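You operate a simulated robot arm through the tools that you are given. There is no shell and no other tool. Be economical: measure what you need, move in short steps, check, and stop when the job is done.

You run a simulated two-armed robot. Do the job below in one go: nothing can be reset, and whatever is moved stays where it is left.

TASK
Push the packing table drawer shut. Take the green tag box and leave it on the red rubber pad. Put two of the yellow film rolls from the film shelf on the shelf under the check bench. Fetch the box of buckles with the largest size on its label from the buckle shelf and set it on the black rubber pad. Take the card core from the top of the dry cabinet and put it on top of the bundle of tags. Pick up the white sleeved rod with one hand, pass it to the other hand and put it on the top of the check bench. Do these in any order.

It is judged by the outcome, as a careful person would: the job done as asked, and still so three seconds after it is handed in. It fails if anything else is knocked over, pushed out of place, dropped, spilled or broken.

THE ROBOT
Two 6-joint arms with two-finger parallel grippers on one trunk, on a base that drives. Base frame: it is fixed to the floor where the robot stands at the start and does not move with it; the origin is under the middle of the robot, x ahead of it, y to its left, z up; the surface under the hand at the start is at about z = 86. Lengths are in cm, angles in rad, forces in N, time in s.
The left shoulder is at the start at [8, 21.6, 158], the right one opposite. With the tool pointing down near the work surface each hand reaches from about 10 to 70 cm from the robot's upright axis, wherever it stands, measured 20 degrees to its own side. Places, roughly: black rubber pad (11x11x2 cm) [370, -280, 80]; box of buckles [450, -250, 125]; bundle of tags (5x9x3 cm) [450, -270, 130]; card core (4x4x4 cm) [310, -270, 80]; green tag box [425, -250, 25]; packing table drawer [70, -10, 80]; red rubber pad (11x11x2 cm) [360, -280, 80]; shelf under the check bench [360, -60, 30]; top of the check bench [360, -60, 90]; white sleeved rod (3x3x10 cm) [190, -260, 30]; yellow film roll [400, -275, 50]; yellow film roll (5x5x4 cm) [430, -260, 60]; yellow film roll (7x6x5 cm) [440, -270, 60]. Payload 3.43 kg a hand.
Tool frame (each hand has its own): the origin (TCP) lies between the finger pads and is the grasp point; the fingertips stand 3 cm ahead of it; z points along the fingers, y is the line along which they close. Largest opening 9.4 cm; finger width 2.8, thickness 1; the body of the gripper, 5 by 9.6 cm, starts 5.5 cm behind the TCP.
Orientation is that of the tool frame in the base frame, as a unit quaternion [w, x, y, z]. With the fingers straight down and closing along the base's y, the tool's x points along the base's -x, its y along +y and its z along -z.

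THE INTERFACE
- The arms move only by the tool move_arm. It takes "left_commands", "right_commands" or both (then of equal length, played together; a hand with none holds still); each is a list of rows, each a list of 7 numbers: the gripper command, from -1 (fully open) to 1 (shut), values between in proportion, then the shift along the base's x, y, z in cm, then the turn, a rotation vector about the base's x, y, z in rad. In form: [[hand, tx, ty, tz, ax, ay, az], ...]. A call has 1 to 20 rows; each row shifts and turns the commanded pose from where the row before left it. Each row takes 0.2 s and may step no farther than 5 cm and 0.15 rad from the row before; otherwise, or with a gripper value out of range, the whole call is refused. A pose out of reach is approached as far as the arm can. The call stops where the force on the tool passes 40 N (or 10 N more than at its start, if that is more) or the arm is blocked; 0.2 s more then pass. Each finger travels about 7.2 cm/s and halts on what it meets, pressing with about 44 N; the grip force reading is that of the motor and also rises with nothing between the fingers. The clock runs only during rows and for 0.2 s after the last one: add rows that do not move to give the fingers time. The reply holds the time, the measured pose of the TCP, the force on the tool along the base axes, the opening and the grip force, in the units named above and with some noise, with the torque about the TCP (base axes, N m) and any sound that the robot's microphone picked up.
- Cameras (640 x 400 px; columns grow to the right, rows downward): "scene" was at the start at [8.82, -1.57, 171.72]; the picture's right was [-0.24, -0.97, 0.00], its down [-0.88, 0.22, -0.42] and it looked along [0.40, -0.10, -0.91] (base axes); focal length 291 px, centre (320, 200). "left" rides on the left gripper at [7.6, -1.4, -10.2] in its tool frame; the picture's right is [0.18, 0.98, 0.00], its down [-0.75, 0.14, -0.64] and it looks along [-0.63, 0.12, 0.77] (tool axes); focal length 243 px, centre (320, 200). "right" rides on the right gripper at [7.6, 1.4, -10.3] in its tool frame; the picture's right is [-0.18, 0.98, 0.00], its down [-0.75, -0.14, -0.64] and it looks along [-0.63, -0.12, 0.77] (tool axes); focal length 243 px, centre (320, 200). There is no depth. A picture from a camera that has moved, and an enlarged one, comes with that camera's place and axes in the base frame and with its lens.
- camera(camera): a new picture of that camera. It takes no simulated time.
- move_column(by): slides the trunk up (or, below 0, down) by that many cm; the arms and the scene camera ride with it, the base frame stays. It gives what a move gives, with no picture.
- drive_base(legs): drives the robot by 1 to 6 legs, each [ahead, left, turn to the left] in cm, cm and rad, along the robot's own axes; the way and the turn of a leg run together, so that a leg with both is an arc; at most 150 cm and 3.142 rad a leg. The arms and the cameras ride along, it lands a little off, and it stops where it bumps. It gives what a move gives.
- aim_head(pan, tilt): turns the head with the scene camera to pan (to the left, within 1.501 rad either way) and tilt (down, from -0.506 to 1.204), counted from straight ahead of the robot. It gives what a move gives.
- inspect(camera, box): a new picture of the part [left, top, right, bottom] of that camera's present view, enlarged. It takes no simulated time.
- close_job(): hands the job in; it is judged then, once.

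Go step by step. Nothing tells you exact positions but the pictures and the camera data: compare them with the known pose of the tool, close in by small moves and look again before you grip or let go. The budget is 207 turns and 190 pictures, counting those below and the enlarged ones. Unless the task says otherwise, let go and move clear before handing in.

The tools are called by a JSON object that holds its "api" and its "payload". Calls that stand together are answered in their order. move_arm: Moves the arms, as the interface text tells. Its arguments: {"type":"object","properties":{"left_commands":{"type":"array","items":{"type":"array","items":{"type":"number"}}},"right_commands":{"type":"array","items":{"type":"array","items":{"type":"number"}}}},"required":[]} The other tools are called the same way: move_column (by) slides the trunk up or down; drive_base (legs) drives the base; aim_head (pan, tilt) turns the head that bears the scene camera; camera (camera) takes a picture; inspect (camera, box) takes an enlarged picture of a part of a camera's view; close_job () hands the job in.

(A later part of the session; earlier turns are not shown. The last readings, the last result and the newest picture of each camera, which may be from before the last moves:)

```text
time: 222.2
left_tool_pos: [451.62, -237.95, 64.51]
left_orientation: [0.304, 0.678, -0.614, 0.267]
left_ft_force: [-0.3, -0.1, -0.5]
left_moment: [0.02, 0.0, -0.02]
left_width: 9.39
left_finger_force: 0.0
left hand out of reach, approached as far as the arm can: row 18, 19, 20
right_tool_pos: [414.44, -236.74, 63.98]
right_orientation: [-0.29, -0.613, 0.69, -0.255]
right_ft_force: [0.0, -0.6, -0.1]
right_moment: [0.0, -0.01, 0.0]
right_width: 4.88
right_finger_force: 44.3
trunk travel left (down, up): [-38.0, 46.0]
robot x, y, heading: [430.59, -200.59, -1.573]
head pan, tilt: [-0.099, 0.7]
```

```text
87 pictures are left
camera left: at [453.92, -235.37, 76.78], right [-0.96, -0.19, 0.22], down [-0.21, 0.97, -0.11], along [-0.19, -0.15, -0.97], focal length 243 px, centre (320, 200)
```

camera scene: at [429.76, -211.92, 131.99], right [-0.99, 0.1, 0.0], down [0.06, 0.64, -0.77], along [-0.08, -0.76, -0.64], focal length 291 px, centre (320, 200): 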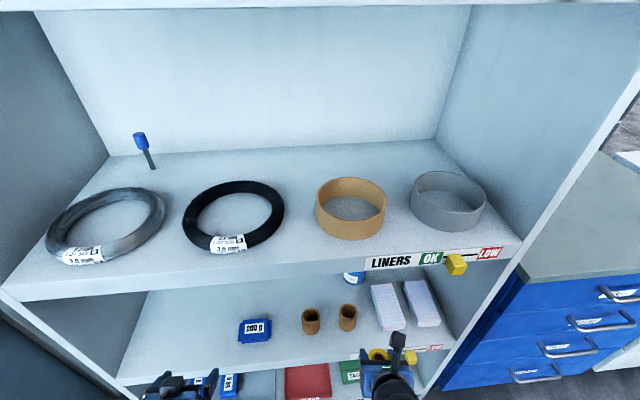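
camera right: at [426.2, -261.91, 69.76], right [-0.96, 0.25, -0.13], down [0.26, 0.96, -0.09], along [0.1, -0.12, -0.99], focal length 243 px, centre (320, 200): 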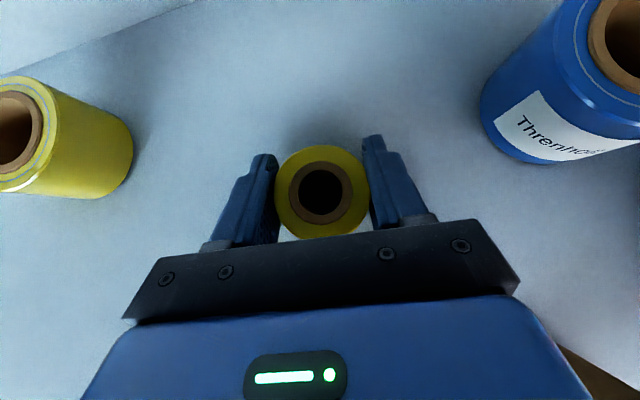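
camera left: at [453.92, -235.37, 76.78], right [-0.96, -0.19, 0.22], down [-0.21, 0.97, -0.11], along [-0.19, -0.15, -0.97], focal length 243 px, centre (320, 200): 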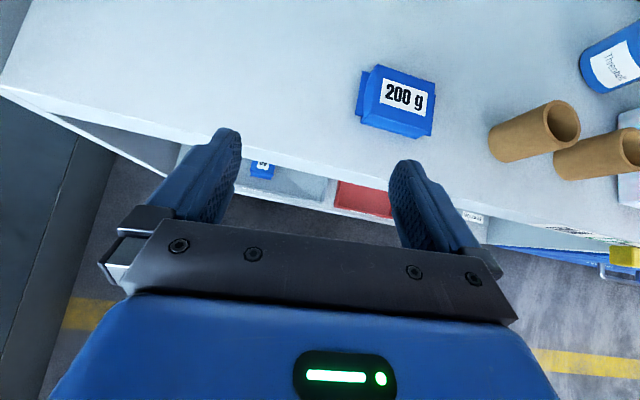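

Left hand is flipped with camera on top. Moving it in over the 200 g box toward roll A, then checking.

{"api": "move_arm", "payload": {"left_commands": [[-1, -2, -1, 0, 0, 0, 0], [-1, -2, -2, 0, 0, 0, 0], [-1, -2, -3, 0, 0, 0, 0], [-1, -2, -3, -0.1, 0, 0, 0], [-1, 0, -3, -0.1, 0, 0, 0], [-1, 0, -3, -0.1, 0, 0, 0], [-1, 0, -3, 0, 0, 0, 0], [-1, 0, -3, 0, 0, 0, 0], [-1, 0, -2, 0, 0, 0, 0]]}}

{"api": "camera", "payload": {"camera": "left"}}

```text
time: 224.2
left_tool_pos: [443.58, -260.93, 64.16]
left_orientation: [0.305, 0.678, -0.615, 0.263]
left_ft_force: [-1.2, 0.6, -0.1]
left_moment: [0.0, 0.03, 0.01]
left_width: 9.4
left_finger_force: 0.1
right_tool_pos: [414.41, -236.93, 63.95]
right_orientation: [-0.29, -0.613, 0.689, -0.255]
right_ft_force: [0.9, -0.1, -0.6]
right_moment: [0.02, -0.01, -0.01]
right_width: 4.87
right_finger_force: 44.6
trunk travel left (down, up): [-38.0, 46.0]
robot x, y, heading: [430.68, -200.25, -1.565]
head pan, tilt: [-0.099, 0.7]
```

```text
86 pictures are left
camera left: at [445.98, -258.37, 76.43], right [-0.96, -0.18, 0.22], down [-0.21, 0.97, -0.11], along [-0.2, -0.15, -0.97], focal length 243 px, centre (320, 200)
```

left: 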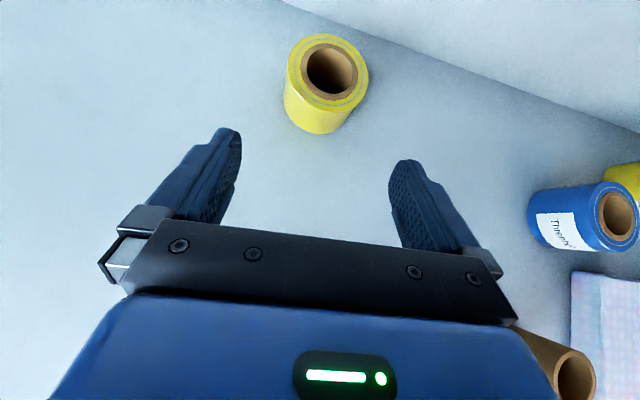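

A is at (443.3, -271.4), centred between the fingers. Descending to it and gripping.

{"api": "move_arm", "payload": {"left_commands": [[-1, -0.1, -2.1, -1.2, 0, 0, 0], [-1, -0.1, -2.1, -1.2, 0, 0, 0], [-1, 0, -2.1, -1.3, 0, 0, 0], [-1, 0, -2.1, -1.3, 0, 0, 0], [-1, 0, -1.7, -1, 0, 0, 0], [1, 0, 0, 0, 0, 0, 0], [1, 0, 0, 0, 0, 0, 0], [1, 0, 0, 0, 0, 0, 0]]}}

{"api": "camera", "payload": {"camera": "left"}}

```text
time: 226.0
left_tool_pos: [443.51, -271.07, 58.05]
left_orientation: [0.304, 0.678, -0.615, 0.263]
left_ft_force: [1.6, -0.3, 0.6]
left_moment: [0.01, -0.07, -0.02]
left_width: 6.46
left_finger_force: 43.6
right_tool_pos: [414.58, -236.83, 63.91]
right_orientation: [-0.29, -0.613, 0.689, -0.255]
right_ft_force: [0.1, 0.2, 0.2]
right_moment: [0.0, 0.01, 0.0]
right_width: 4.91
right_finger_force: 43.8
trunk travel left (down, up): [-38.0, 46.0]
robot x, y, heading: [430.71, -200.38, -1.573]
head pan, tilt: [-0.099, 0.7]
```

```text
85 pictures are left
camera left: at [445.86, -268.58, 70.4], right [-0.96, -0.18, 0.22], down [-0.21, 0.97, -0.11], along [-0.2, -0.15, -0.97], focal length 243 px, centre (320, 200)
```

left: 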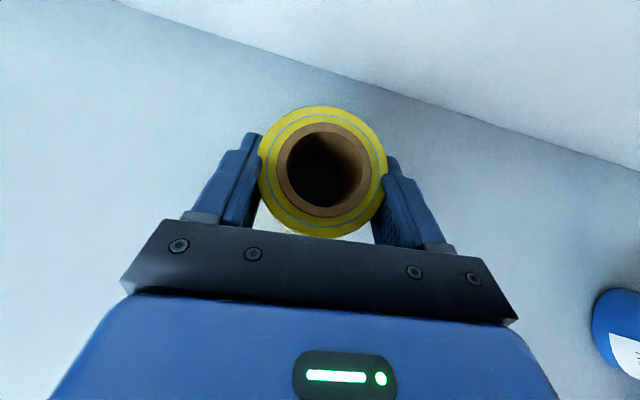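

Roll A gripped. Retracting along the entry path.

{"api": "move_arm", "payload": {"left_commands": [[1, 0, 1, 1.6, 0, 0, 0], [1, 0, 1.5, 1.6, 0, 0, 0], [1, 0, 2, 1.6, 0, 0, 0], [1, 0, 2, 1.6, 0, 0, 0], [1, 0, 3, 0.2, 0, 0, 0], [1, 0, 3, 0, 0, 0, 0], [1, 0, 3, 0, 0, 0, 0], [1, 0, 3, 0, 0, 0, 0], [1, 0.5, 3, 0, 0, 0, 0], [1, 1, 3, 0, 0, 0, 0], [1, 2, 3, 0, 0, 0, 0], [1, 2, 3, 0, 0, 0, 0], [1, 2, 3, 0, 0, 0, 0], [1, 0, 3, 0, 0, 0, 0]]}}

{"api": "drive_base", "payload": {"legs": [[-35, 0, 0]]}}

{"api": "camera", "payload": {"camera": "scene"}}

```text
time: 229.0
left_tool_pos: [450.9, -234.37, 64.72]
left_orientation: [0.305, 0.678, -0.614, 0.264]
left_ft_force: [0.4, 0.9, -0.2]
left_moment: [0.03, 0.01, -0.04]
left_width: 6.42
left_finger_force: 43.7
right_tool_pos: [414.5, -236.87, 63.98]
right_orientation: [-0.29, -0.613, 0.69, -0.254]
right_ft_force: [0.2, 0.7, -0.6]
right_moment: [-0.02, 0.01, -0.02]
right_width: 4.86
right_finger_force: 44.0
trunk travel left (down, up): [-38.0, 46.0]
robot x, y, heading: [430.92, -200.15, -1.574]
head pan, tilt: [-0.099, 0.7]
```

```text
time: 231.3
left_tool_pos: [450.89, -199.21, 64.76]
left_orientation: [0.305, 0.679, -0.612, 0.265]
left_ft_force: [-0.8, 0.6, -1.2]
left_moment: [0.03, 0.0, 0.03]
left_width: 6.41
left_finger_force: 44.0
right_tool_pos: [414.71, -201.54, 63.92]
right_orientation: [-0.29, -0.614, 0.688, -0.255]
right_ft_force: [0.3, -0.4, -0.7]
right_moment: [-0.03, -0.01, 0.02]
right_width: 4.87
right_finger_force: 43.8
trunk travel left (down, up): [-38.0, 46.0]
robot x, y, heading: [430.62, -165.28, -1.571]
head pan, tilt: [-0.099, 0.7]
```

```text
84 pictures are left
camera scene: at [429.73, -176.59, 131.99], right [-1.0, 0.1, 0.0], down [0.06, 0.64, -0.77], along [-0.07, -0.76, -0.64], focal length 291 px, centre (320, 200)
```

scene: 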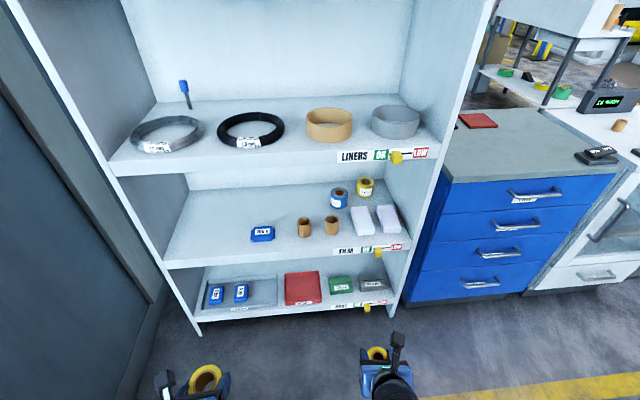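

Both rolls in hand. Turning to face the check bench and looking at its lower shelf.

{"api": "drive_base", "payload": {"legs": [[0, 0, 1.57], [0, 0, 1.57]]}}

{"api": "aim_head", "payload": {"pan": 0.0, "tilt": 0.75}}

{"api": "camera", "payload": {"camera": "scene"}}

```text
time: 239.4
left_tool_pos: [408.97, -131.62, 64.65]
left_orientation: [-0.269, 0.602, 0.689, 0.3]
left_ft_force: [-0.2, 0.4, -0.6]
left_moment: [0.03, 0.04, 0.01]
left_width: 6.38
left_finger_force: 44.3
right_tool_pos: [445.4, -128.07, 64.07]
right_orientation: [-0.26, 0.679, 0.625, 0.286]
right_ft_force: [0.5, -0.1, -0.8]
right_moment: [0.03, 0.02, -0.01]
right_width: 4.87
right_finger_force: 44.5
trunk travel left (down, up): [-38.0, 46.0]
robot x, y, heading: [430.38, -165.17, 1.608]
head pan, tilt: [-0.099, 0.7]
```

```text
time: 240.1
left_tool_pos: [409.12, -131.59, 64.68]
left_orientation: [-0.27, 0.602, 0.689, 0.301]
left_ft_force: [-0.6, 0.3, -1.3]
left_moment: [-0.01, -0.02, -0.03]
left_width: 6.33
left_finger_force: 43.8
right_tool_pos: [445.51, -128.04, 63.88]
right_orientation: [-0.26, 0.678, 0.626, 0.285]
right_ft_force: [-0.3, 0.0, 0.0]
right_moment: [0.01, 0.0, 0.0]
right_width: 4.84
right_finger_force: 43.7
trunk travel left (down, up): [-38.0, 46.0]
robot x, y, heading: [430.57, -164.62, 1.612]
head pan, tilt: [0.0, 0.75]
```

```text
83 pictures are left
camera scene: at [430.13, -153.88, 131.56], right [1.0, 0.04, 0.0], down [0.02, -0.68, -0.73], along [-0.03, 0.73, -0.68], focal length 291 px, centre (320, 200)
```

scene: 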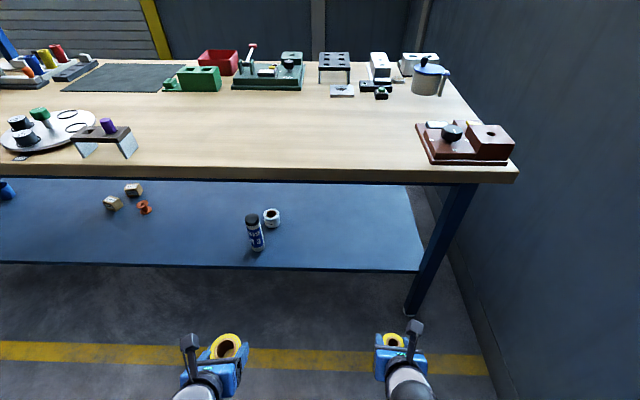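

The lower shelf (z≈30, front edge y≈-85) has free space between the spray can (x≈400) and the right leg. I'll close in, lower the trunk, and extend both hands under the bench.

{"api": "drive_base", "payload": {"legs": [[17, 0, -0.04]]}}

{"api": "move_column", "payload": {"by": -20}}

{"api": "move_arm", "payload": {"left_commands": [[1, 2, 3, 0, 0, 0, 0], [1, 2, 3, 0, 0, 0, 0], [1, 2, 3, 0, 0, 0, 0], [1, 2, 3, 0, 0, 0, 0], [1, 2, 3, 0, 0, 0, 0], [1, 0, 3, 0, 0, 0, 0]], "right_commands": [[1, 0, 3, 0, 0, 0, 0], [1, 0, 3, 0, 0, 0, 0], [1, 0, 3, 0, 0, 0, 0], [1, 0, 3, 0, 0, 0, 0], [1, 0, 3, 0, 0, 0, 0], [1, 0, 3, 0, 0, 0, 0]]}}

{"api": "camera", "payload": {"camera": "scene"}}

{"api": "camera", "payload": {"camera": "right"}}

```text
time: 241.5
left_tool_pos: [410.19, -113.89, 64.64]
left_orientation: [-0.263, 0.616, 0.677, 0.305]
left_ft_force: [-0.3, 0.4, -2.5]
left_moment: [-0.02, 0.03, -0.04]
left_width: 6.31
left_finger_force: 44.1
right_tool_pos: [446.66, -111.94, 63.99]
right_orientation: [-0.254, 0.691, 0.611, 0.29]
right_ft_force: [0.3, -0.1, -1.0]
right_moment: [-0.01, 0.02, -0.02]
right_width: 4.87
right_finger_force: 44.0
trunk travel left (down, up): [-38.0, 46.0]
robot x, y, heading: [430.3, -148.59, 1.563]
head pan, tilt: [0.0, 0.75]
```

```text
time: 243.7
left_tool_pos: [410.23, -113.98, 44.7]
left_orientation: [-0.264, 0.616, 0.677, 0.305]
left_ft_force: [0.8, 0.8, -0.3]
left_moment: [0.0, 0.03, -0.02]
left_width: 6.33
left_finger_force: 43.9
right_tool_pos: [446.71, -111.86, 43.92]
right_orientation: [-0.254, 0.691, 0.611, 0.291]
right_ft_force: [0.1, 0.2, -1.2]
right_moment: [0.01, 0.01, 0.01]
right_width: 4.88
right_finger_force: 43.6
trunk travel left (down, up): [-18.0, 66.0]
robot x, y, heading: [430.07, -148.41, 1.566]
head pan, tilt: [0.0, 0.75]
```

```text
time: 245.1
left_tool_pos: [420.39, -95.86, 44.71]
left_orientation: [-0.263, 0.616, 0.677, 0.305]
left_ft_force: [-0.3, 0.4, -0.7]
left_moment: [-0.01, 0.01, 0.01]
left_width: 6.32
left_finger_force: 44.1
right_tool_pos: [446.43, -93.73, 44.22]
right_orientation: [-0.254, 0.691, 0.611, 0.29]
right_ft_force: [-0.8, 0.0, 0.0]
right_moment: [0.02, 0.02, 0.03]
right_width: 4.89
right_finger_force: 44.5
trunk travel left (down, up): [-18.0, 66.0]
robot x, y, heading: [430.05, -148.17, 1.564]
head pan, tilt: [0.0, 0.75]
```

```text
82 pictures are left
camera scene: at [430.33, -136.98, 111.55], right [1.0, -0.01, 0.0], down [0.0, -0.68, -0.73], along [0.0, 0.73, -0.68], focal length 291 px, centre (320, 200)
```

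scene: 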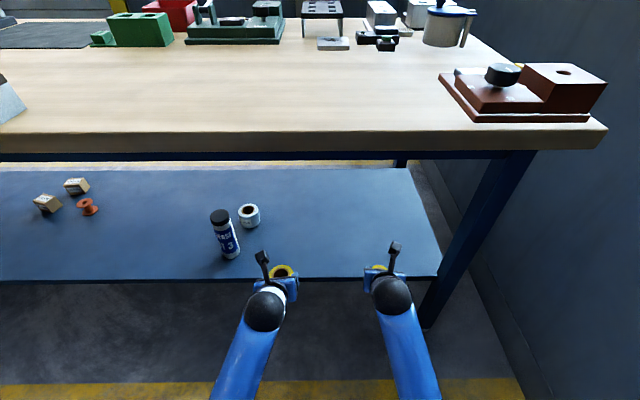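

```text
81 pictures are left
camera right: at [447.62, -95.88, 56.75], right [0.96, -0.25, -0.13], down [-0.26, -0.96, -0.09], along [-0.1, 0.12, -0.99], focal length 243 px, centre (320, 200)
```

right: 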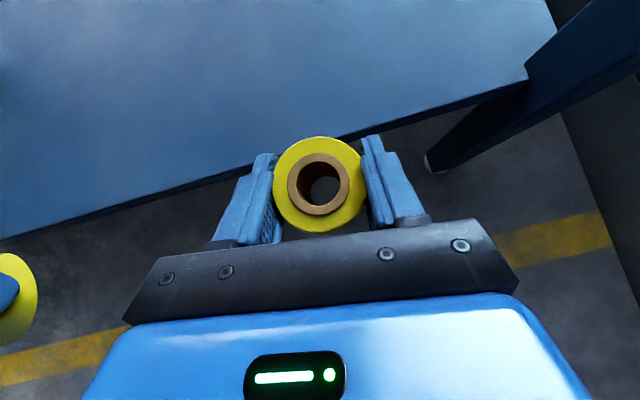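

Shelf surface z≈30.5, front edge y≈-86. Driving 5 cm closer and extending both hands over the shelf.

{"api": "drive_base", "payload": {"legs": [[5, 0, 0]]}}

{"api": "move_arm", "payload": {"left_commands": [[1, 0.3, 3, -0.5, 0, 0, 0], [1, 0.3, 3, -0.5, 0, 0, 0], [1, 0, 3, -1, 0, 0, 0], [1, 0, 3, -1, 0, 0, 0], [1, 0, 3, -1.5, 0, 0, 0]], "right_commands": [[1, 0, 3, -0.5, 0, 0, 0], [1, 0, 3, -0.5, 0, 0, 0], [1, 0, 3, -1, 0, 0, 0], [1, 0, 3, -1, 0, 0, 0], [1, 0, 2, -1.5, 0, 0, 0]]}}

{"api": "camera", "payload": {"camera": "left"}}

{"api": "camera", "payload": {"camera": "right"}}

```text
time: 246.0
left_tool_pos: [420.55, -90.98, 44.69]
left_orientation: [-0.263, 0.616, 0.678, 0.304]
left_ft_force: [0.3, 1.0, -0.9]
left_moment: [-0.04, 0.01, -0.03]
left_width: 6.32
left_finger_force: 43.7
right_tool_pos: [446.64, -88.79, 44.07]
right_orientation: [-0.254, 0.691, 0.611, 0.291]
right_ft_force: [0.3, 0.3, -0.6]
right_moment: [-0.02, -0.01, 0.0]
right_width: 4.9
right_finger_force: 44.0
trunk travel left (down, up): [-18.0, 66.0]
robot x, y, heading: [430.64, -143.5, 1.561]
head pan, tilt: [0.0, 0.75]
```

```text
time: 247.2
left_tool_pos: [421.22, -76.0, 40.06]
left_orientation: [-0.263, 0.616, 0.678, 0.304]
left_ft_force: [-0.5, -0.4, -1.8]
left_moment: [-0.03, -0.03, -0.05]
left_width: 6.3
left_finger_force: 43.8
right_tool_pos: [446.48, -74.87, 39.58]
right_orientation: [-0.254, 0.691, 0.612, 0.289]
right_ft_force: [0.3, 0.5, -0.5]
right_moment: [0.02, 0.03, -0.01]
right_width: 4.88
right_finger_force: 43.8
trunk travel left (down, up): [-18.0, 66.0]
robot x, y, heading: [430.7, -143.57, 1.564]
head pan, tilt: [0.0, 0.75]
```

```text
80 pictures are left
camera left: at [418.81, -78.42, 52.4], right [0.96, 0.18, 0.22], down [0.2, -0.97, -0.1], along [0.2, 0.15, -0.97], focal length 243 px, centre (320, 200)
```

left: 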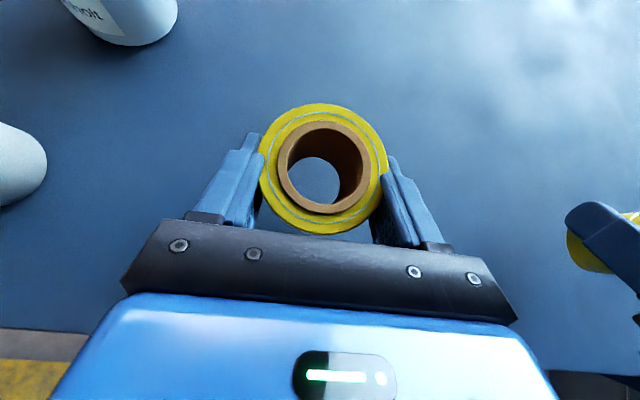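

```text
79 pictures are left
camera right: at [447.63, -77.04, 52.11], right [0.96, -0.25, -0.13], down [-0.26, -0.96, -0.09], along [-0.1, 0.12, -0.99], focal length 243 px, centre (320, 200)
```

right: 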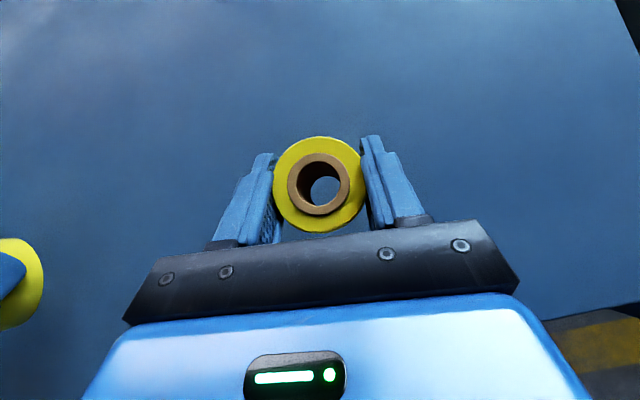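

Both rolls are over free shelf area. Lowering toward contact.

{"api": "move_arm", "payload": {"left_commands": [[1, 0, 0, -1.5, 0, 0, 0], [1, 0, 0, -1.5, 0, 0, 0], [1, 0, 0, -1, 0, 0, 0], [1, 0, 0, -0.5, 0, 0, 0], [1, 0, 0, -0.3, 0, 0, 0]], "right_commands": [[1, 0, 0, -1.5, 0, 0, 0], [1, 0, 0, -1.5, 0, 0, 0], [1, 0, 0, -1, 0, 0, 0], [1, 0, 0, -0.5, 0, 0, 0], [1, 0, 0, -0.3, 0, 0, 0]]}}

{"api": "move_arm", "payload": {"left_commands": [[1, 0, 0, -0.3, 0, 0, 0], [1, 0, 0, -0.3, 0, 0, 0]], "right_commands": [[1, 0, 0, -0.3, 0, 0, 0], [1, 0, 0, -0.3, 0, 0, 0]]}}

```text
time: 248.4
left_tool_pos: [421.34, -75.86, 36.5]
left_orientation: [-0.269, 0.614, 0.673, 0.313]
left_ft_force: [4.4, 0.3, 33.0]
left_moment: [-0.14, 0.78, 0.02]
left_width: 6.35
left_finger_force: 43.8
right_tool_pos: [446.64, -74.85, 35.73]
right_orientation: [-0.259, 0.69, 0.609, 0.294]
right_ft_force: [-3.6, -8.3, 22.7]
right_moment: [-0.54, 0.5, 0.07]
right_width: 4.89
right_finger_force: 44.2
trunk travel left (down, up): [-18.0, 66.0]
robot x, y, heading: [430.14, -143.13, 1.564]
head pan, tilt: [0.0, 0.75]
```

```text
time: 249.2
left_tool_pos: [421.29, -75.43, 36.17]
left_orientation: [-0.271, 0.613, 0.672, 0.317]
left_ft_force: [0.0, 4.0, 17.4]
left_moment: [-0.01, 0.54, -0.08]
left_width: 6.33
left_finger_force: 44.0
right_tool_pos: [446.45, -74.37, 35.61]
right_orientation: [-0.265, 0.688, 0.607, 0.298]
right_ft_force: [0.3, 4.1, 18.2]
right_moment: [-0.24, 0.04, -0.03]
right_width: 4.89
right_finger_force: 44.0
trunk travel left (down, up): [-18.0, 66.0]
robot x, y, heading: [429.99, -143.29, 1.564]
head pan, tilt: [0.0, 0.75]
stopped in row 2 (right hand): the force on the tool passed its limit at 43 N (the readings are from after the stop); the commanded pose is now the measured one
```

Both rolls are on the shelf (contact on both). Opening and looking.

{"api": "move_arm", "payload": {"left_commands": [[-0.7, 0, 0, 0.2, 0, 0, 0], [-0.9, 0, 0, 0.2, 0, 0, 0], [-0.9, 0, 0, 0, 0, 0, 0]], "right_commands": [[-0.5, 0, 0, 0.2, 0, 0, 0], [-0.7, 0, 0, 0.2, 0, 0, 0], [-0.7, 0, 0, 0, 0, 0, 0]]}}

{"api": "camera", "payload": {"camera": "left"}}

{"api": "camera", "payload": {"camera": "right"}}

```text
time: 249.9
left_tool_pos: [421.11, -75.67, 35.94]
left_orientation: [-0.267, 0.614, 0.675, 0.311]
left_ft_force: [4.7, 0.0, 6.0]
left_moment: [0.06, 0.09, -0.03]
left_width: 8.59
left_finger_force: 0.1
right_tool_pos: [446.57, -74.57, 35.56]
right_orientation: [-0.26, 0.689, 0.609, 0.295]
right_ft_force: [-13.3, 0.4, 19.4]
right_moment: [0.17, -0.03, 0.09]
right_width: 7.32
right_finger_force: 0.0
trunk travel left (down, up): [-18.0, 66.0]
robot x, y, heading: [430.33, -143.31, 1.563]
head pan, tilt: [0.0, 0.75]
```

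```text
78 pictures are left
camera left: at [418.72, -78.35, 48.23], right [0.96, 0.17, 0.23], down [0.2, -0.97, -0.12], along [0.2, 0.16, -0.97], focal length 243 px, centre (320, 200)
```

left: 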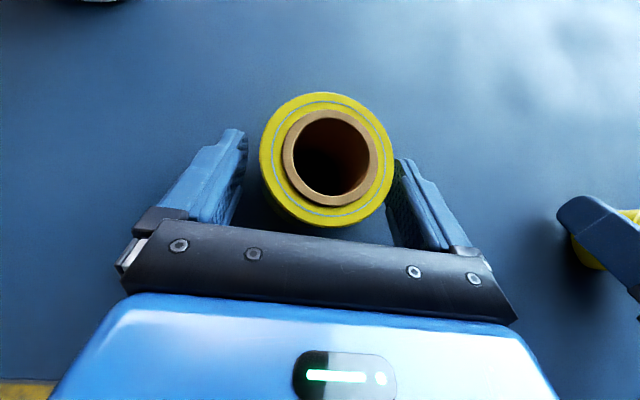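

```text
77 pictures are left
camera right: at [447.68, -76.94, 48.19], right [0.96, -0.25, -0.13], down [-0.26, -0.96, -0.1], along [-0.1, 0.13, -0.99], focal length 243 px, centre (320, 200)
```

right: 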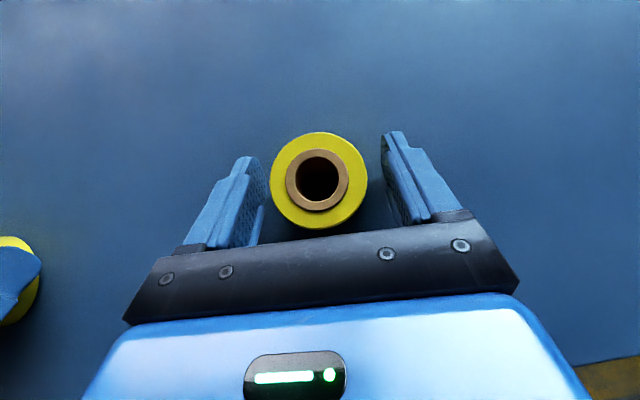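

Both rolls stand free on the lower shelf. Retracting along the finger axes and out.

{"api": "move_arm", "payload": {"left_commands": [[-1, 0, -1.2, 1.4, 0, 0, 0], [-1, 0, -1.5, 1.4, 0, 0, 0], [-1, 0, -1.5, 1.4, 0, 0, 0], [-1, 0, -2, 1.4, 0, 0, 0], [-1, 0, -3, 1, 0, 0, 0], [-1, 0, -3, 0, 0, 0, 0], [-1, 0, -3, 0, 0, 0, 0], [-1, 0, -3, 0, 0, 0, 0], [-1, -1, -3, 0, 0, 0, 0], [-1, -1, -3, 0, 0, 0, 0], [-1, -2, -3, 0, 0, 0, 0]], "right_commands": [[-1, 0, -1.2, 1.4, 0, 0, 0], [-1, 0, -1.5, 1.4, 0, 0, 0], [-1, 0, -1.5, 1.4, 0, 0, 0], [-1, 0, -2, 1.4, 0, 0, 0], [-1, 0, -3, 1, 0, 0, 0], [-1, 0, -3, 0, 0, 0, 0], [-1, 0, -3, 0, 0, 0, 0], [-1, 0, -3, 0, 0, 0, 0], [-1, 0, -3, 0, 0, 0, 0], [-1, 0, -3, 0, 0, 0, 0], [-1, 0, -3, 0, 0, 0, 0]]}}

{"api": "camera", "payload": {"camera": "scene"}}

```text
time: 252.3
left_tool_pos: [417.22, -102.72, 42.26]
left_orientation: [-0.266, 0.615, 0.674, 0.311]
left_ft_force: [0.3, -0.5, 0.4]
left_moment: [0.01, 0.02, 0.01]
left_width: 9.42
left_finger_force: 0.1
right_tool_pos: [446.51, -101.83, 42.16]
right_orientation: [-0.26, 0.689, 0.609, 0.294]
right_ft_force: [-0.4, 0.0, 0.0]
right_moment: [0.02, 0.02, -0.01]
right_width: 9.39
right_finger_force: 0.0
trunk travel left (down, up): [-18.0, 66.0]
robot x, y, heading: [430.19, -142.97, 1.562]
head pan, tilt: [0.0, 0.75]
```

```text
76 pictures are left
camera scene: at [430.37, -132.17, 111.57], right [1.0, -0.01, 0.0], down [0.0, -0.68, -0.73], along [0.0, 0.73, -0.68], focal length 291 px, centre (320, 200)
```

scene: 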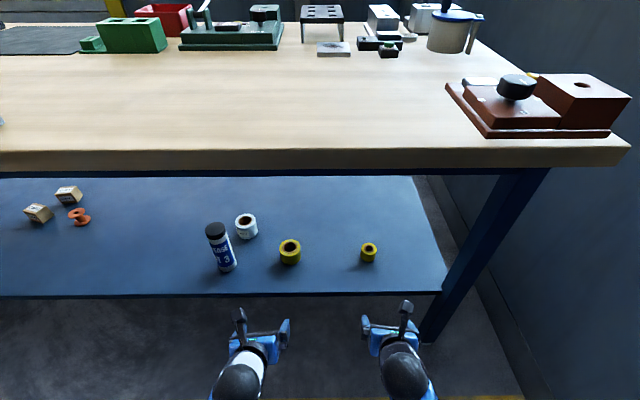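

Two rolls are on the lower shelf. Backing away, raising the trunk, and unwinding both wrists (unpitch, then to ±90° yaw) for the sideways grasps to come.

{"api": "drive_base", "payload": {"legs": [[-25, 0, 0]]}}

{"api": "move_column", "payload": {"by": 20}}

{"api": "move_arm", "payload": {"left_commands": [[-1, -1, 1, 0, -0.13, 0, 0], [-1, -1, 1, 0, -0.13, 0, 0], [-1, -1, 1, 0, -0.13, 0, 0], [-1, 0, 1, 0, -0.13, 0, 0], [-1, 0, 1, 0, -0.13, 0, 0], [-1, 0, 0, 0, -0.13, 0, 0], [-1, 0, 0, 0, 0, 0, 0.14], [-1, 0, 0, 0, 0, 0, 0.14], [-1, 0, 0, 0, 0, 0, 0.14], [-1, 0, 0, 0, 0, 0, 0.14], [-1, 0, 0, 0, 0, 0, 0.14], [-1, 0, 0, 0, 0, 0, 0.14], [-1, 0, 0, 0, 0, 0, 0.14], [-1, 0, 0, 0, 0, 0, 0.14], [-1, 0, 0, 0, 0, 0, 0.14], [-1, 0, 0, 0, 0, 0, 0.14]], "right_commands": [[-1, 1, 1, 0, -0.13, 0, 0], [-1, 1, 1, 0, -0.13, 0, 0], [-1, 1, 1, 0, -0.13, 0, 0], [-1, 0, 1, 0, -0.13, 0, 0], [-1, 0, 1, 0, -0.13, 0, 0], [-1, 0, 0, 0, -0.13, 0, 0], [-1, 0, 0, 0, 0, 0, -0.14], [-1, 0, 0, 0, 0, 0, -0.14], [-1, 0, 0, 0, 0, 0, -0.14], [-1, 0, 0, 0, 0, 0, -0.14], [-1, 0, 0, 0, 0, 0, -0.14], [-1, 0, 0, 0, 0, 0, -0.14], [-1, 0, 0, 0, 0, 0, -0.14], [-1, 0, 0, 0, 0, 0, -0.14], [-1, 0, 0, 0, 0, 0, -0.14], [-1, 0, 0, 0, 0, 0, -0.14]]}}

{"api": "drive_base", "payload": {"legs": [[0, 0, -1.57], [0, 0, -1.57]]}}

{"api": "aim_head", "payload": {"pan": -0.1, "tilt": 0.75}}

{"api": "camera", "payload": {"camera": "scene"}}

```text
time: 254.2
left_tool_pos: [417.24, -127.7, 42.25]
left_orientation: [-0.266, 0.615, 0.674, 0.311]
left_ft_force: [0.6, 0.1, -0.2]
left_moment: [-0.02, 0.03, 0.03]
left_width: 9.38
left_finger_force: 0.1
right_tool_pos: [446.41, -126.59, 42.18]
right_orientation: [-0.259, 0.689, 0.609, 0.294]
right_ft_force: [0.2, 0.0, -0.4]
right_moment: [0.01, 0.02, -0.01]
right_width: 9.4
right_finger_force: 0.1
trunk travel left (down, up): [-18.0, 66.0]
robot x, y, heading: [429.97, -168.25, 1.566]
head pan, tilt: [0.0, 0.75]
```

```text
time: 256.3
left_tool_pos: [417.12, -127.81, 62.26]
left_orientation: [-0.266, 0.614, 0.675, 0.311]
left_ft_force: [0.1, 0.3, 0.0]
left_moment: [-0.03, 0.0, 0.0]
left_width: 9.41
left_finger_force: 0.0
right_tool_pos: [446.49, -126.61, 62.09]
right_orientation: [-0.26, 0.689, 0.609, 0.295]
right_ft_force: [-0.2, -0.7, 0.1]
right_moment: [0.01, -0.01, 0.0]
right_width: 9.4
right_finger_force: 0.0
trunk travel left (down, up): [-38.0, 46.0]
robot x, y, heading: [430.28, -168.38, 1.565]
head pan, tilt: [0.0, 0.75]
```

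```text
time: 259.7
left_tool_pos: [414.21, -122.09, 59.64]
left_orientation: [-0.03, 0.032, 0.999, 0.017]
left_ft_force: [0.1, 0.7, 0.1]
left_moment: [0.0, -0.04, 0.01]
left_width: 9.39
left_finger_force: 0.0
left hand out of reach, approached as far as the arm can: row 6, 13, 15
right_tool_pos: [449.57, -120.36, 57.23]
right_orientation: [0.042, 0.998, 0.041, 0.017]
right_ft_force: [-0.5, 0.0, 0.0]
right_moment: [0.01, -0.02, 0.01]
right_width: 9.42
right_finger_force: 0.1
right hand out of reach, approached as far as the arm can: row 6, 7, 8, 9, 10, 12, 14, 16
trunk travel left (down, up): [-38.0, 46.0]
robot x, y, heading: [430.46, -168.25, 1.568]
head pan, tilt: [0.0, 0.75]
```

```text
time: 267.8
left_tool_pos: [446.51, -213.99, 59.63]
left_orientation: [0.017, 0.999, -0.031, 0.029]
left_ft_force: [-0.5, -0.8, 0.0]
left_moment: [-0.01, 0.0, 0.01]
left_width: 9.4
left_finger_force: 0.0
right_tool_pos: [411.12, -216.05, 57.1]
right_orientation: [-0.017, -0.045, 0.998, 0.041]
right_ft_force: [-0.4, -0.2, -0.2]
right_moment: [-0.03, -0.01, 0.02]
right_width: 9.4
right_finger_force: 0.1
trunk travel left (down, up): [-38.0, 46.0]
robot x, y, heading: [430.45, -168.14, -1.572]
head pan, tilt: [0.0, 0.75]
```

```text
time: 268.4
left_tool_pos: [446.48, -214.06, 59.75]
left_orientation: [0.017, 0.999, -0.031, 0.029]
left_ft_force: [-0.8, 0.2, 0.7]
left_moment: [-0.01, 0.0, 0.0]
left_width: 9.43
left_finger_force: 0.1
right_tool_pos: [411.05, -216.04, 57.16]
right_orientation: [-0.016, -0.045, 0.998, 0.043]
right_ft_force: [-0.2, 0.1, 0.4]
right_moment: [-0.01, 0.02, 0.0]
right_width: 9.4
right_finger_force: 0.0
trunk travel left (down, up): [-38.0, 46.0]
robot x, y, heading: [430.39, -168.41, -1.574]
head pan, tilt: [-0.099, 0.75]
```

```text
75 pictures are left
camera scene: at [429.34, -179.5, 131.56], right [-1.0, 0.1, 0.0], down [0.07, 0.68, -0.73], along [-0.07, -0.73, -0.68], focal length 291 px, centre (320, 200)
```

scene: 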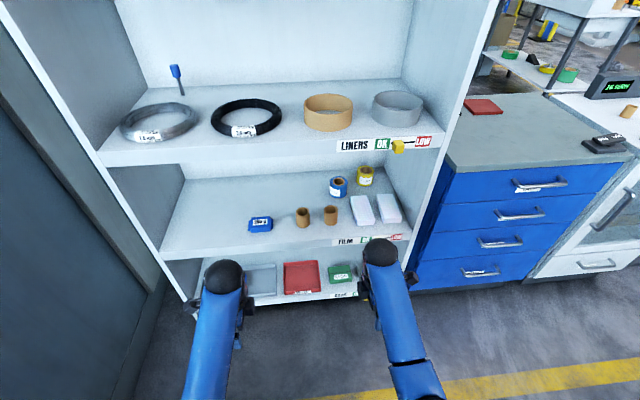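

{"api": "inspect", "payload": {"camera": "scene", "box": [270, 220, 400, 310]}}

{"api": "camera", "payload": {"camera": "right"}}

```text
4.44 times, centred on (335, 265) of scene
camera zoom: at [429.34, -179.5, 131.56], right [-1.0, 0.1, 0.0], down [0.07, 0.68, -0.73], along [-0.07, -0.73, -0.68], focal length 1293 px, centre (253, -89)
```

zoom: 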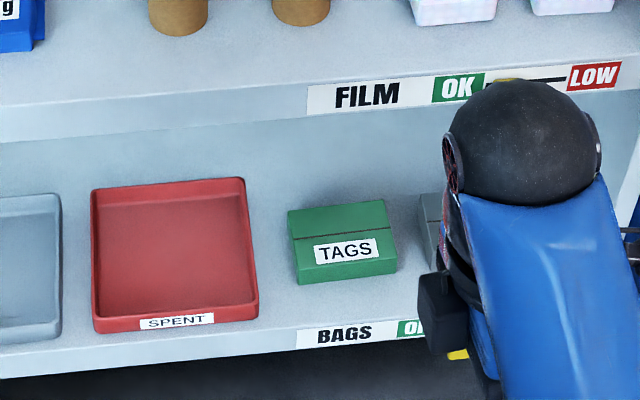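

```text
73 pictures are left
camera right: at [403.76, -216.2, 67.72], right [0.1, 0.99, 0.08], down [0.79, -0.12, 0.6], along [0.61, 0.0, -0.79], focal length 243 px, centre (320, 200)
```

right: 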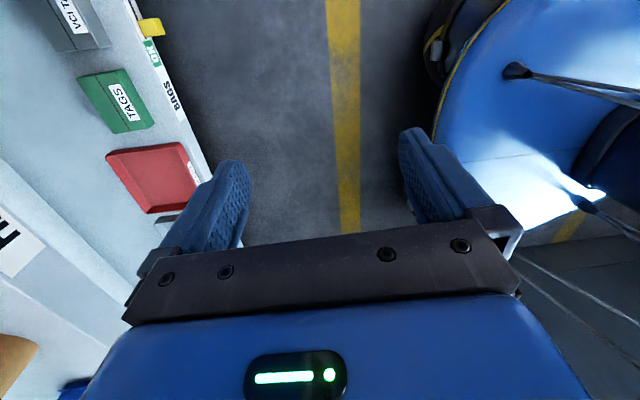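

Green box: front label at (413, -251, 17), about 10 cm wide — I'll get a lower view to size its height and depth.

{"api": "move_column", "payload": {"by": -30}}

{"api": "aim_head", "payload": {"pan": -0.15, "tilt": 0.75}}

{"api": "inspect", "payload": {"camera": "scene", "box": [240, 150, 400, 270]}}

```text
time: 271.4
left_tool_pos: [446.48, -213.98, 29.84]
left_orientation: [0.017, 0.999, -0.031, 0.029]
left_ft_force: [-0.2, 0.3, 0.0]
left_moment: [0.0, 0.0, 0.0]
left_width: 9.38
left_finger_force: 0.2
right_tool_pos: [411.04, -215.92, 27.21]
right_orientation: [-0.017, -0.044, 0.998, 0.041]
right_ft_force: [0.3, 0.8, -0.2]
right_moment: [0.01, 0.0, 0.0]
right_width: 9.39
right_finger_force: 0.0
trunk travel left (down, up): [-8.0, 76.0]
robot x, y, heading: [430.19, -168.07, -1.574]
head pan, tilt: [-0.099, 0.75]
```

```text
time: 272.1
left_tool_pos: [446.47, -214.02, 29.78]
left_orientation: [0.017, 0.999, -0.032, 0.03]
left_ft_force: [-0.4, 0.4, 0.0]
left_moment: [0.03, 0.01, 0.0]
left_width: 9.4
left_finger_force: 0.0
right_tool_pos: [411.15, -216.02, 27.2]
right_orientation: [-0.017, -0.045, 0.998, 0.042]
right_ft_force: [-0.8, -0.6, -0.7]
right_moment: [-0.02, 0.04, -0.01]
right_width: 9.4
right_finger_force: 0.1
trunk travel left (down, up): [-8.0, 76.0]
robot x, y, heading: [430.19, -167.9, -1.571]
head pan, tilt: [-0.15, 0.75]
```

```text
3.33 times, centred on (320, 210) of scene
camera zoom: at [428.92, -179.44, 101.56], right [-0.99, 0.15, 0.0], down [0.1, 0.67, -0.73], along [-0.11, -0.72, -0.68], focal length 970 px, centre (320, 167)
```

zoom: 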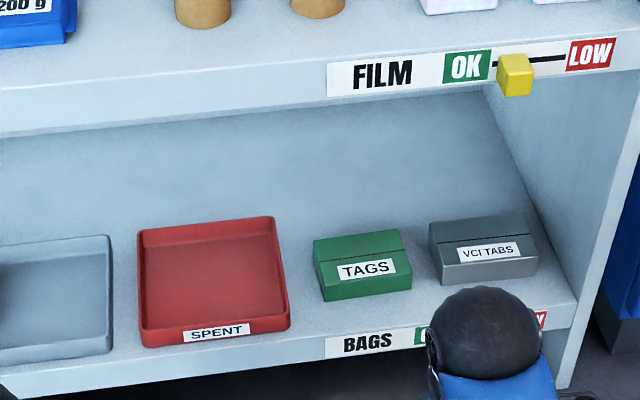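

{"api": "inspect", "payload": {"camera": "scene", "box": [310, 210, 360, 245]}}

```text
11.43 times, centred on (335, 228) of scene
camera zoom: at [428.92, -179.44, 101.56], right [-0.99, 0.15, 0.0], down [0.1, 0.67, -0.73], along [-0.11, -0.72, -0.68], focal length 3325 px, centre (149, -114)
```

zoom: 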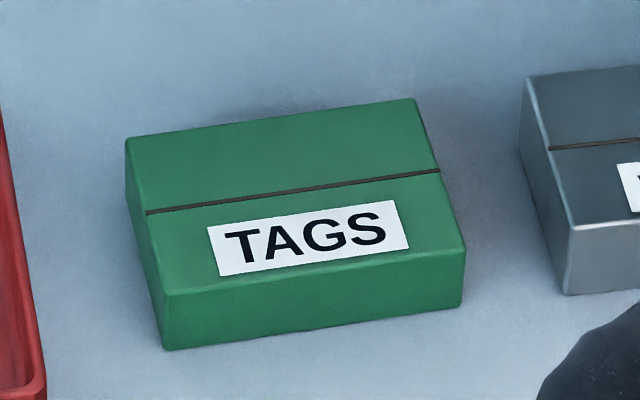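

The TAGS box is flat: x 407.5–417.8, y -249.5…-256.6, top z≈17, shelf ≈14.3. I'll grasp it front-to-back with the right hand tilted sideways. First tilt and retract hands, then drive in.

{"api": "move_arm", "payload": {"right_commands": [[-1, 1, 3, 0, 0, 0.14, 0], [-1, 1, 3, 0, 0, 0.14, 0], [-1, 1, 3, 0, 0, 0.14, 0], [-1, 1, 3, 0, 0, 0.14, 0], [-1, 0, 0, 0, -0.06, 0.14, 0.06]], "left_commands": [[-1, 1, 3, 0, 0, 0, 0], [-1, 1, 3, 0, 0, 0, 0], [-1, 1, 3, 0, 0, 0, 0], [-1, 1, 3, 0, 0, 0, 0], [-1, 1, 2, 0, 0, 0, 0]]}}

{"api": "drive_base", "payload": {"legs": [[20, 9, 0]]}}

{"api": "camera", "payload": {"camera": "right"}}

{"api": "camera", "payload": {"camera": "scene"}}

```text
refused: row 5 steps farther than a row can; nothing moved
```

```text
time: 273.8
left_tool_pos: [455.45, -234.36, 29.64]
left_orientation: [0.016, 0.999, -0.032, 0.029]
left_ft_force: [-0.3, -0.2, 0.4]
left_moment: [0.0, 0.0, 0.02]
left_width: 9.39
left_finger_force: 0.0
right_tool_pos: [420.12, -236.33, 27.17]
right_orientation: [-0.017, -0.045, 0.998, 0.042]
right_ft_force: [0.6, 0.0, -0.1]
right_moment: [0.01, -0.03, -0.01]
right_width: 9.39
right_finger_force: 0.0
trunk travel left (down, up): [-8.0, 76.0]
robot x, y, heading: [439.4, -188.35, -1.57]
head pan, tilt: [-0.15, 0.75]
```

```text
70 pictures are left
camera right: at [412.77, -236.46, 37.7], right [0.1, 0.99, 0.08], down [0.79, -0.12, 0.6], along [0.61, 0.0, -0.79], focal length 243 px, centre (320, 200)
```

right: 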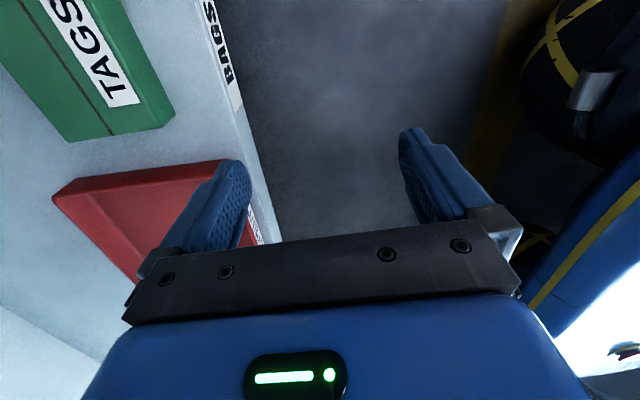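

```text
69 pictures are left
camera scene: at [437.95, -199.74, 101.55], right [-0.99, 0.15, 0.0], down [0.1, 0.67, -0.73], along [-0.11, -0.72, -0.68], focal length 291 px, centre (320, 200)
```

scene: 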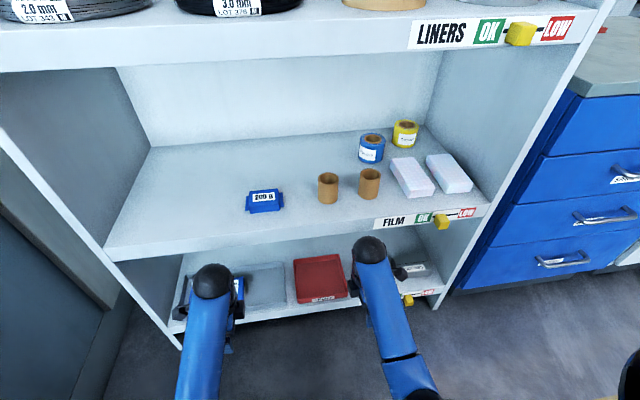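

Nothing collided (the tilt call was refused; only the drive happened). Now levelling and tilting the right hand 0.7 rad.

{"api": "move_arm", "payload": {"right_commands": [[-1, 0, 1, 0, -0.08, 0, -0.088], [-1, -1, 1, 0, 0, 0.14, 0], [-1, -1, 1, 0, 0, 0.14, 0], [-1, -1, 0, 0, 0, 0.14, 0], [-1, -1, 0, -1, 0, 0.14, 0], [-1, -1, 0, -1, 0, 0.14, 0]], "left_commands": [[-1, 1, 2, 0, 0, 0, 0], [-1, 1, 2, 0, 0, 0, 0], [-1, 1, 2, 0, 0, 0, 0], [-1, 1, 2, 0, 0, 0, 0], [-1, 0, 2, 0, 0, 0, 0], [-1, 0, 2, 0, 0, 0, 0]]}}

{"api": "camera", "payload": {"camera": "right"}}

```text
time: 275.2
left_tool_pos: [459.35, -222.22, 29.15]
left_orientation: [0.017, 0.999, -0.03, 0.029]
left_ft_force: [0.4, 0.2, -1.1]
left_moment: [0.02, 0.02, 0.0]
left_width: 9.39
left_finger_force: 0.1
left hand out of reach, approached as far as the arm can: row 1, 2
right_tool_pos: [415.21, -233.3, 25.08]
right_orientation: [-0.36, 0.001, 0.933, 0.004]
right_ft_force: [-0.2, 0.5, -0.9]
right_moment: [0.01, 0.01, 0.01]
right_width: 9.4
right_finger_force: 0.1
trunk travel left (down, up): [-8.0, 76.0]
robot x, y, heading: [439.37, -188.03, -1.57]
head pan, tilt: [-0.15, 0.75]
```

```text
68 pictures are left
camera right: at [416.42, -231.94, 37.83], right [0.14, 0.98, -0.12], down [0.99, -0.14, -0.03], along [-0.05, -0.11, -0.99], focal length 243 px, centre (320, 200)
```

right: 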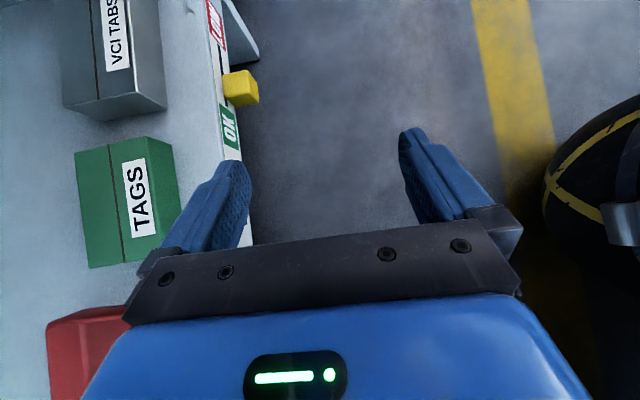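

The tilt is right and the TAGS box is in view at (412.9, -252.6). Lowering to z≈21, driving closer, then inserting over the box.

{"api": "move_arm", "payload": {"right_commands": [[-1, -0.5, 0, -2, 0, 0, 0], [-1, -0.7, 0, -2, 0, 0, 0]]}}

{"api": "drive_base", "payload": {"legs": [[9, 0, 0]]}}

{"api": "move_arm", "payload": {"right_commands": [[-1, 0, -2, 0, 0, 0, 0], [-1, 0, -2, 0, 0, 0, 0], [-1, 0, -2, 0, 0, 0, 0], [-1, 0, -2, 0, 0, 0, 0], [-1, 0, -2, 0, 0, 0, 0]]}}

{"api": "camera", "payload": {"camera": "right"}}

```text
time: 275.8
left_tool_pos: [459.62, -222.44, 29.2]
left_orientation: [0.017, 0.999, -0.031, 0.03]
left_ft_force: [-0.1, 0.5, -0.5]
left_moment: [-0.03, 0.01, -0.02]
left_width: 9.36
left_finger_force: 0.1
right_tool_pos: [413.92, -233.33, 21.1]
right_orientation: [-0.359, 0.0, 0.933, 0.002]
right_ft_force: [0.0, 0.5, -0.2]
right_moment: [-0.01, -0.02, -0.04]
right_width: 9.4
right_finger_force: 0.0
trunk travel left (down, up): [-8.0, 76.0]
robot x, y, heading: [439.02, -188.31, -1.572]
head pan, tilt: [-0.15, 0.75]
```

```text
time: 276.9
left_tool_pos: [459.54, -231.45, 29.03]
left_orientation: [0.016, 0.999, -0.031, 0.029]
left_ft_force: [-0.7, -0.1, 0.1]
left_moment: [0.0, 0.0, -0.01]
left_width: 9.38
left_finger_force: 0.0
right_tool_pos: [414.0, -242.43, 21.07]
right_orientation: [-0.359, -0.001, 0.933, 0.002]
right_ft_force: [-0.1, 0.2, -0.8]
right_moment: [-0.04, 0.04, -0.01]
right_width: 9.39
right_finger_force: 0.0
trunk travel left (down, up): [-8.0, 76.0]
robot x, y, heading: [439.1, -197.53, -1.572]
head pan, tilt: [-0.15, 0.75]
```

```text
time: 278.1
left_tool_pos: [459.42, -231.49, 29.2]
left_orientation: [0.017, 0.999, -0.031, 0.029]
left_ft_force: [0.3, 0.6, 0.4]
left_moment: [0.03, 0.02, 0.01]
left_width: 9.39
left_finger_force: 0.0
right_tool_pos: [414.09, -252.42, 21.0]
right_orientation: [-0.359, 0.001, 0.933, 0.003]
right_ft_force: [-0.1, 0.9, 1.1]
right_moment: [-0.01, -0.01, 0.06]
right_width: 9.37
right_finger_force: 0.2
trunk travel left (down, up): [-8.0, 76.0]
robot x, y, heading: [439.26, -197.39, -1.572]
head pan, tilt: [-0.15, 0.75]
```

```text
67 pictures are left
camera right: at [415.2, -251.05, 33.84], right [0.14, 0.98, -0.12], down [0.99, -0.14, -0.03], along [-0.04, -0.11, -0.99], focal length 243 px, centre (320, 200)
```

right: 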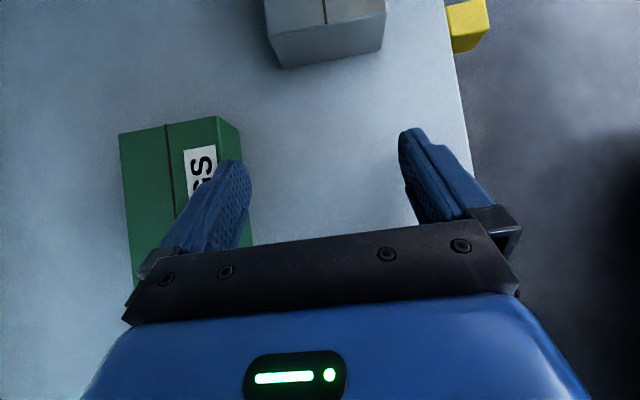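

The back finger nudged the TAGS box ~9 cm deeper (its top is higher than I thought, ≈18.5). I'll raise, drive 7 cm closer, and pass above it.

{"api": "move_arm", "payload": {"right_commands": [[-1, 0, 0.5, 1.1, 0, 0, 0], [-1, 0, 0, 1.1, 0, 0, 0]]}}

{"api": "drive_base", "payload": {"legs": [[7, 0, 0]]}}

{"api": "camera", "payload": {"camera": "right"}}

```text
time: 278.7
left_tool_pos: [459.44, -231.49, 29.24]
left_orientation: [0.017, 0.999, -0.032, 0.03]
left_ft_force: [0.1, -0.3, 0.3]
left_moment: [-0.02, 0.02, 0.04]
left_width: 9.39
left_finger_force: 0.0
right_tool_pos: [413.96, -251.82, 23.27]
right_orientation: [-0.358, 0.001, 0.934, 0.004]
right_ft_force: [-0.1, 0.2, -0.4]
right_moment: [-0.01, 0.02, 0.01]
right_width: 9.43
right_finger_force: 0.0
trunk travel left (down, up): [-8.0, 76.0]
robot x, y, heading: [439.18, -197.46, -1.572]
head pan, tilt: [-0.15, 0.75]
```

```text
time: 279.7
left_tool_pos: [459.54, -238.53, 29.15]
left_orientation: [0.016, 0.999, -0.032, 0.029]
left_ft_force: [0.1, -0.7, -0.6]
left_moment: [0.03, 0.02, -0.03]
left_width: 9.39
left_finger_force: 0.0
right_tool_pos: [413.96, -258.91, 23.25]
right_orientation: [-0.358, -0.001, 0.934, 0.002]
right_ft_force: [0.7, 0.1, 0.0]
right_moment: [-0.01, -0.02, -0.01]
right_width: 9.39
right_finger_force: 0.0
trunk travel left (down, up): [-8.0, 76.0]
robot x, y, heading: [439.59, -204.64, -1.572]
head pan, tilt: [-0.15, 0.75]
```

```text
66 pictures are left
camera right: at [415.22, -257.66, 36.01], right [0.14, 0.98, -0.12], down [0.99, -0.14, -0.03], along [-0.04, -0.11, -0.99], focal length 243 px, centre (320, 200)
```

right: 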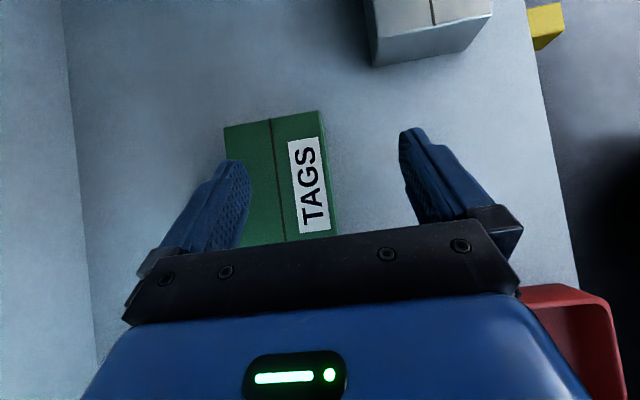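

Box now sits at y -258.6…-266.3. Centering over it (3.5 cm more), descending to just above the shelf.

{"api": "move_arm", "payload": {"right_commands": [[-1, -0.3, -1.8, 0, 0, 0, 0], [-1, -0.3, -1.7, 0, 0, 0, 0], [-1, 0, 0, -1.5, 0, 0, 0], [-1, 0, 0, -1.5, 0, 0, 0], [-1, 0, 0, -1, 0, 0, 0], [-1, 0, 0, -0.4, 0, 0, 0]]}}

{"api": "camera", "payload": {"camera": "right"}}

```text
time: 281.0
left_tool_pos: [459.62, -238.38, 29.33]
left_orientation: [0.017, 0.999, -0.031, 0.028]
left_ft_force: [-0.1, -0.1, 0.8]
left_moment: [0.02, 0.0, -0.01]
left_width: 9.41
left_finger_force: 0.0
right_tool_pos: [413.52, -262.85, 20.16]
right_orientation: [-0.363, 0.001, 0.932, 0.0]
right_ft_force: [6.0, 11.0, 24.6]
right_moment: [1.56, 0.09, -0.53]
right_width: 9.4
right_finger_force: 0.0
trunk travel left (down, up): [-8.0, 76.0]
robot x, y, heading: [439.52, -204.5, -1.571]
head pan, tilt: [-0.15, 0.75]
stopped in row 6 (right hand): the force on the tool passed its limit at 49 N (the readings are from after the stop); the commanded pose is now the measured one
```

```text
65 pictures are left
camera right: at [414.85, -261.45, 32.88], right [0.14, 0.98, -0.13], down [0.99, -0.14, -0.04], along [-0.05, -0.12, -0.99], focal length 243 px, centre (320, 200)
```

right: 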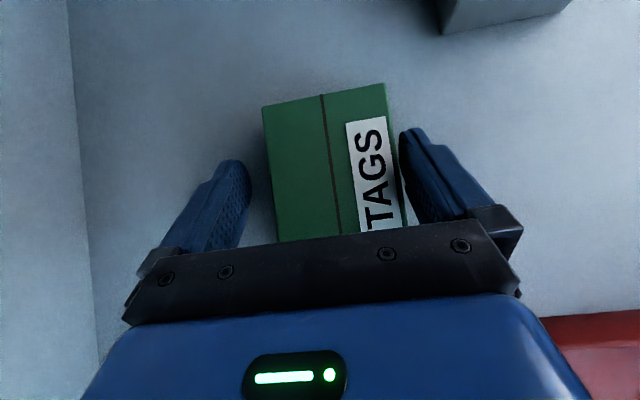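

Front finger grazes the box's edge. Raising slightly, shifting 0.5 cm toward +y, and descending again.

{"api": "move_arm", "payload": {"right_commands": [[-1, 0, 0, 1, 0, 0, 0], [-1, 0, 0.6, 0, 0, 0, 0], [-1, 0, 0, -1, 0, 0, 0], [-1, 0, 0, -0.5, 0, 0, 0], [-1, 0, 0, -0.5, 0, 0, 0]]}}

{"api": "camera", "payload": {"camera": "right"}}

```text
time: 282.0
left_tool_pos: [459.56, -238.36, 29.27]
left_orientation: [0.017, 0.999, -0.031, 0.029]
left_ft_force: [0.7, 0.3, 0.7]
left_moment: [0.01, -0.01, 0.01]
left_width: 9.42
left_finger_force: 0.0
right_tool_pos: [413.63, -262.41, 20.14]
right_orientation: [-0.366, 0.002, 0.931, 0.001]
right_ft_force: [4.9, 9.1, 23.6]
right_moment: [1.52, 0.09, -0.5]
right_width: 9.41
right_finger_force: 0.0
trunk travel left (down, up): [-8.0, 76.0]
robot x, y, heading: [439.4, -204.28, -1.573]
head pan, tilt: [-0.15, 0.75]
stopped in row 4 (right hand): the force on the tool passed its limit at 48 N (the readings are from after the stop); the commanded pose is now the measured one
```

```text
64 pictures are left
camera right: at [414.99, -261.02, 32.87], right [0.14, 0.98, -0.13], down [0.99, -0.14, -0.04], along [-0.06, -0.12, -0.99], focal length 243 px, centre (320, 200)
```

right: 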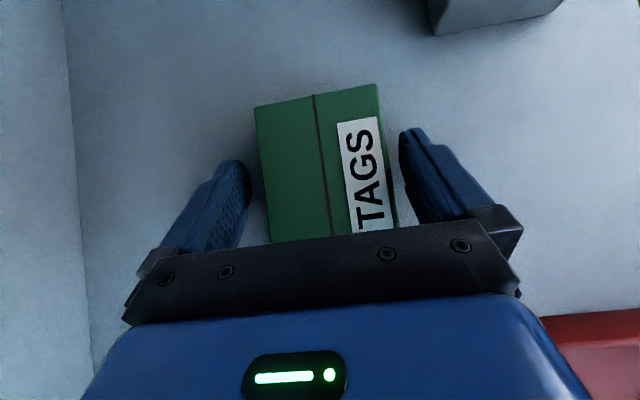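

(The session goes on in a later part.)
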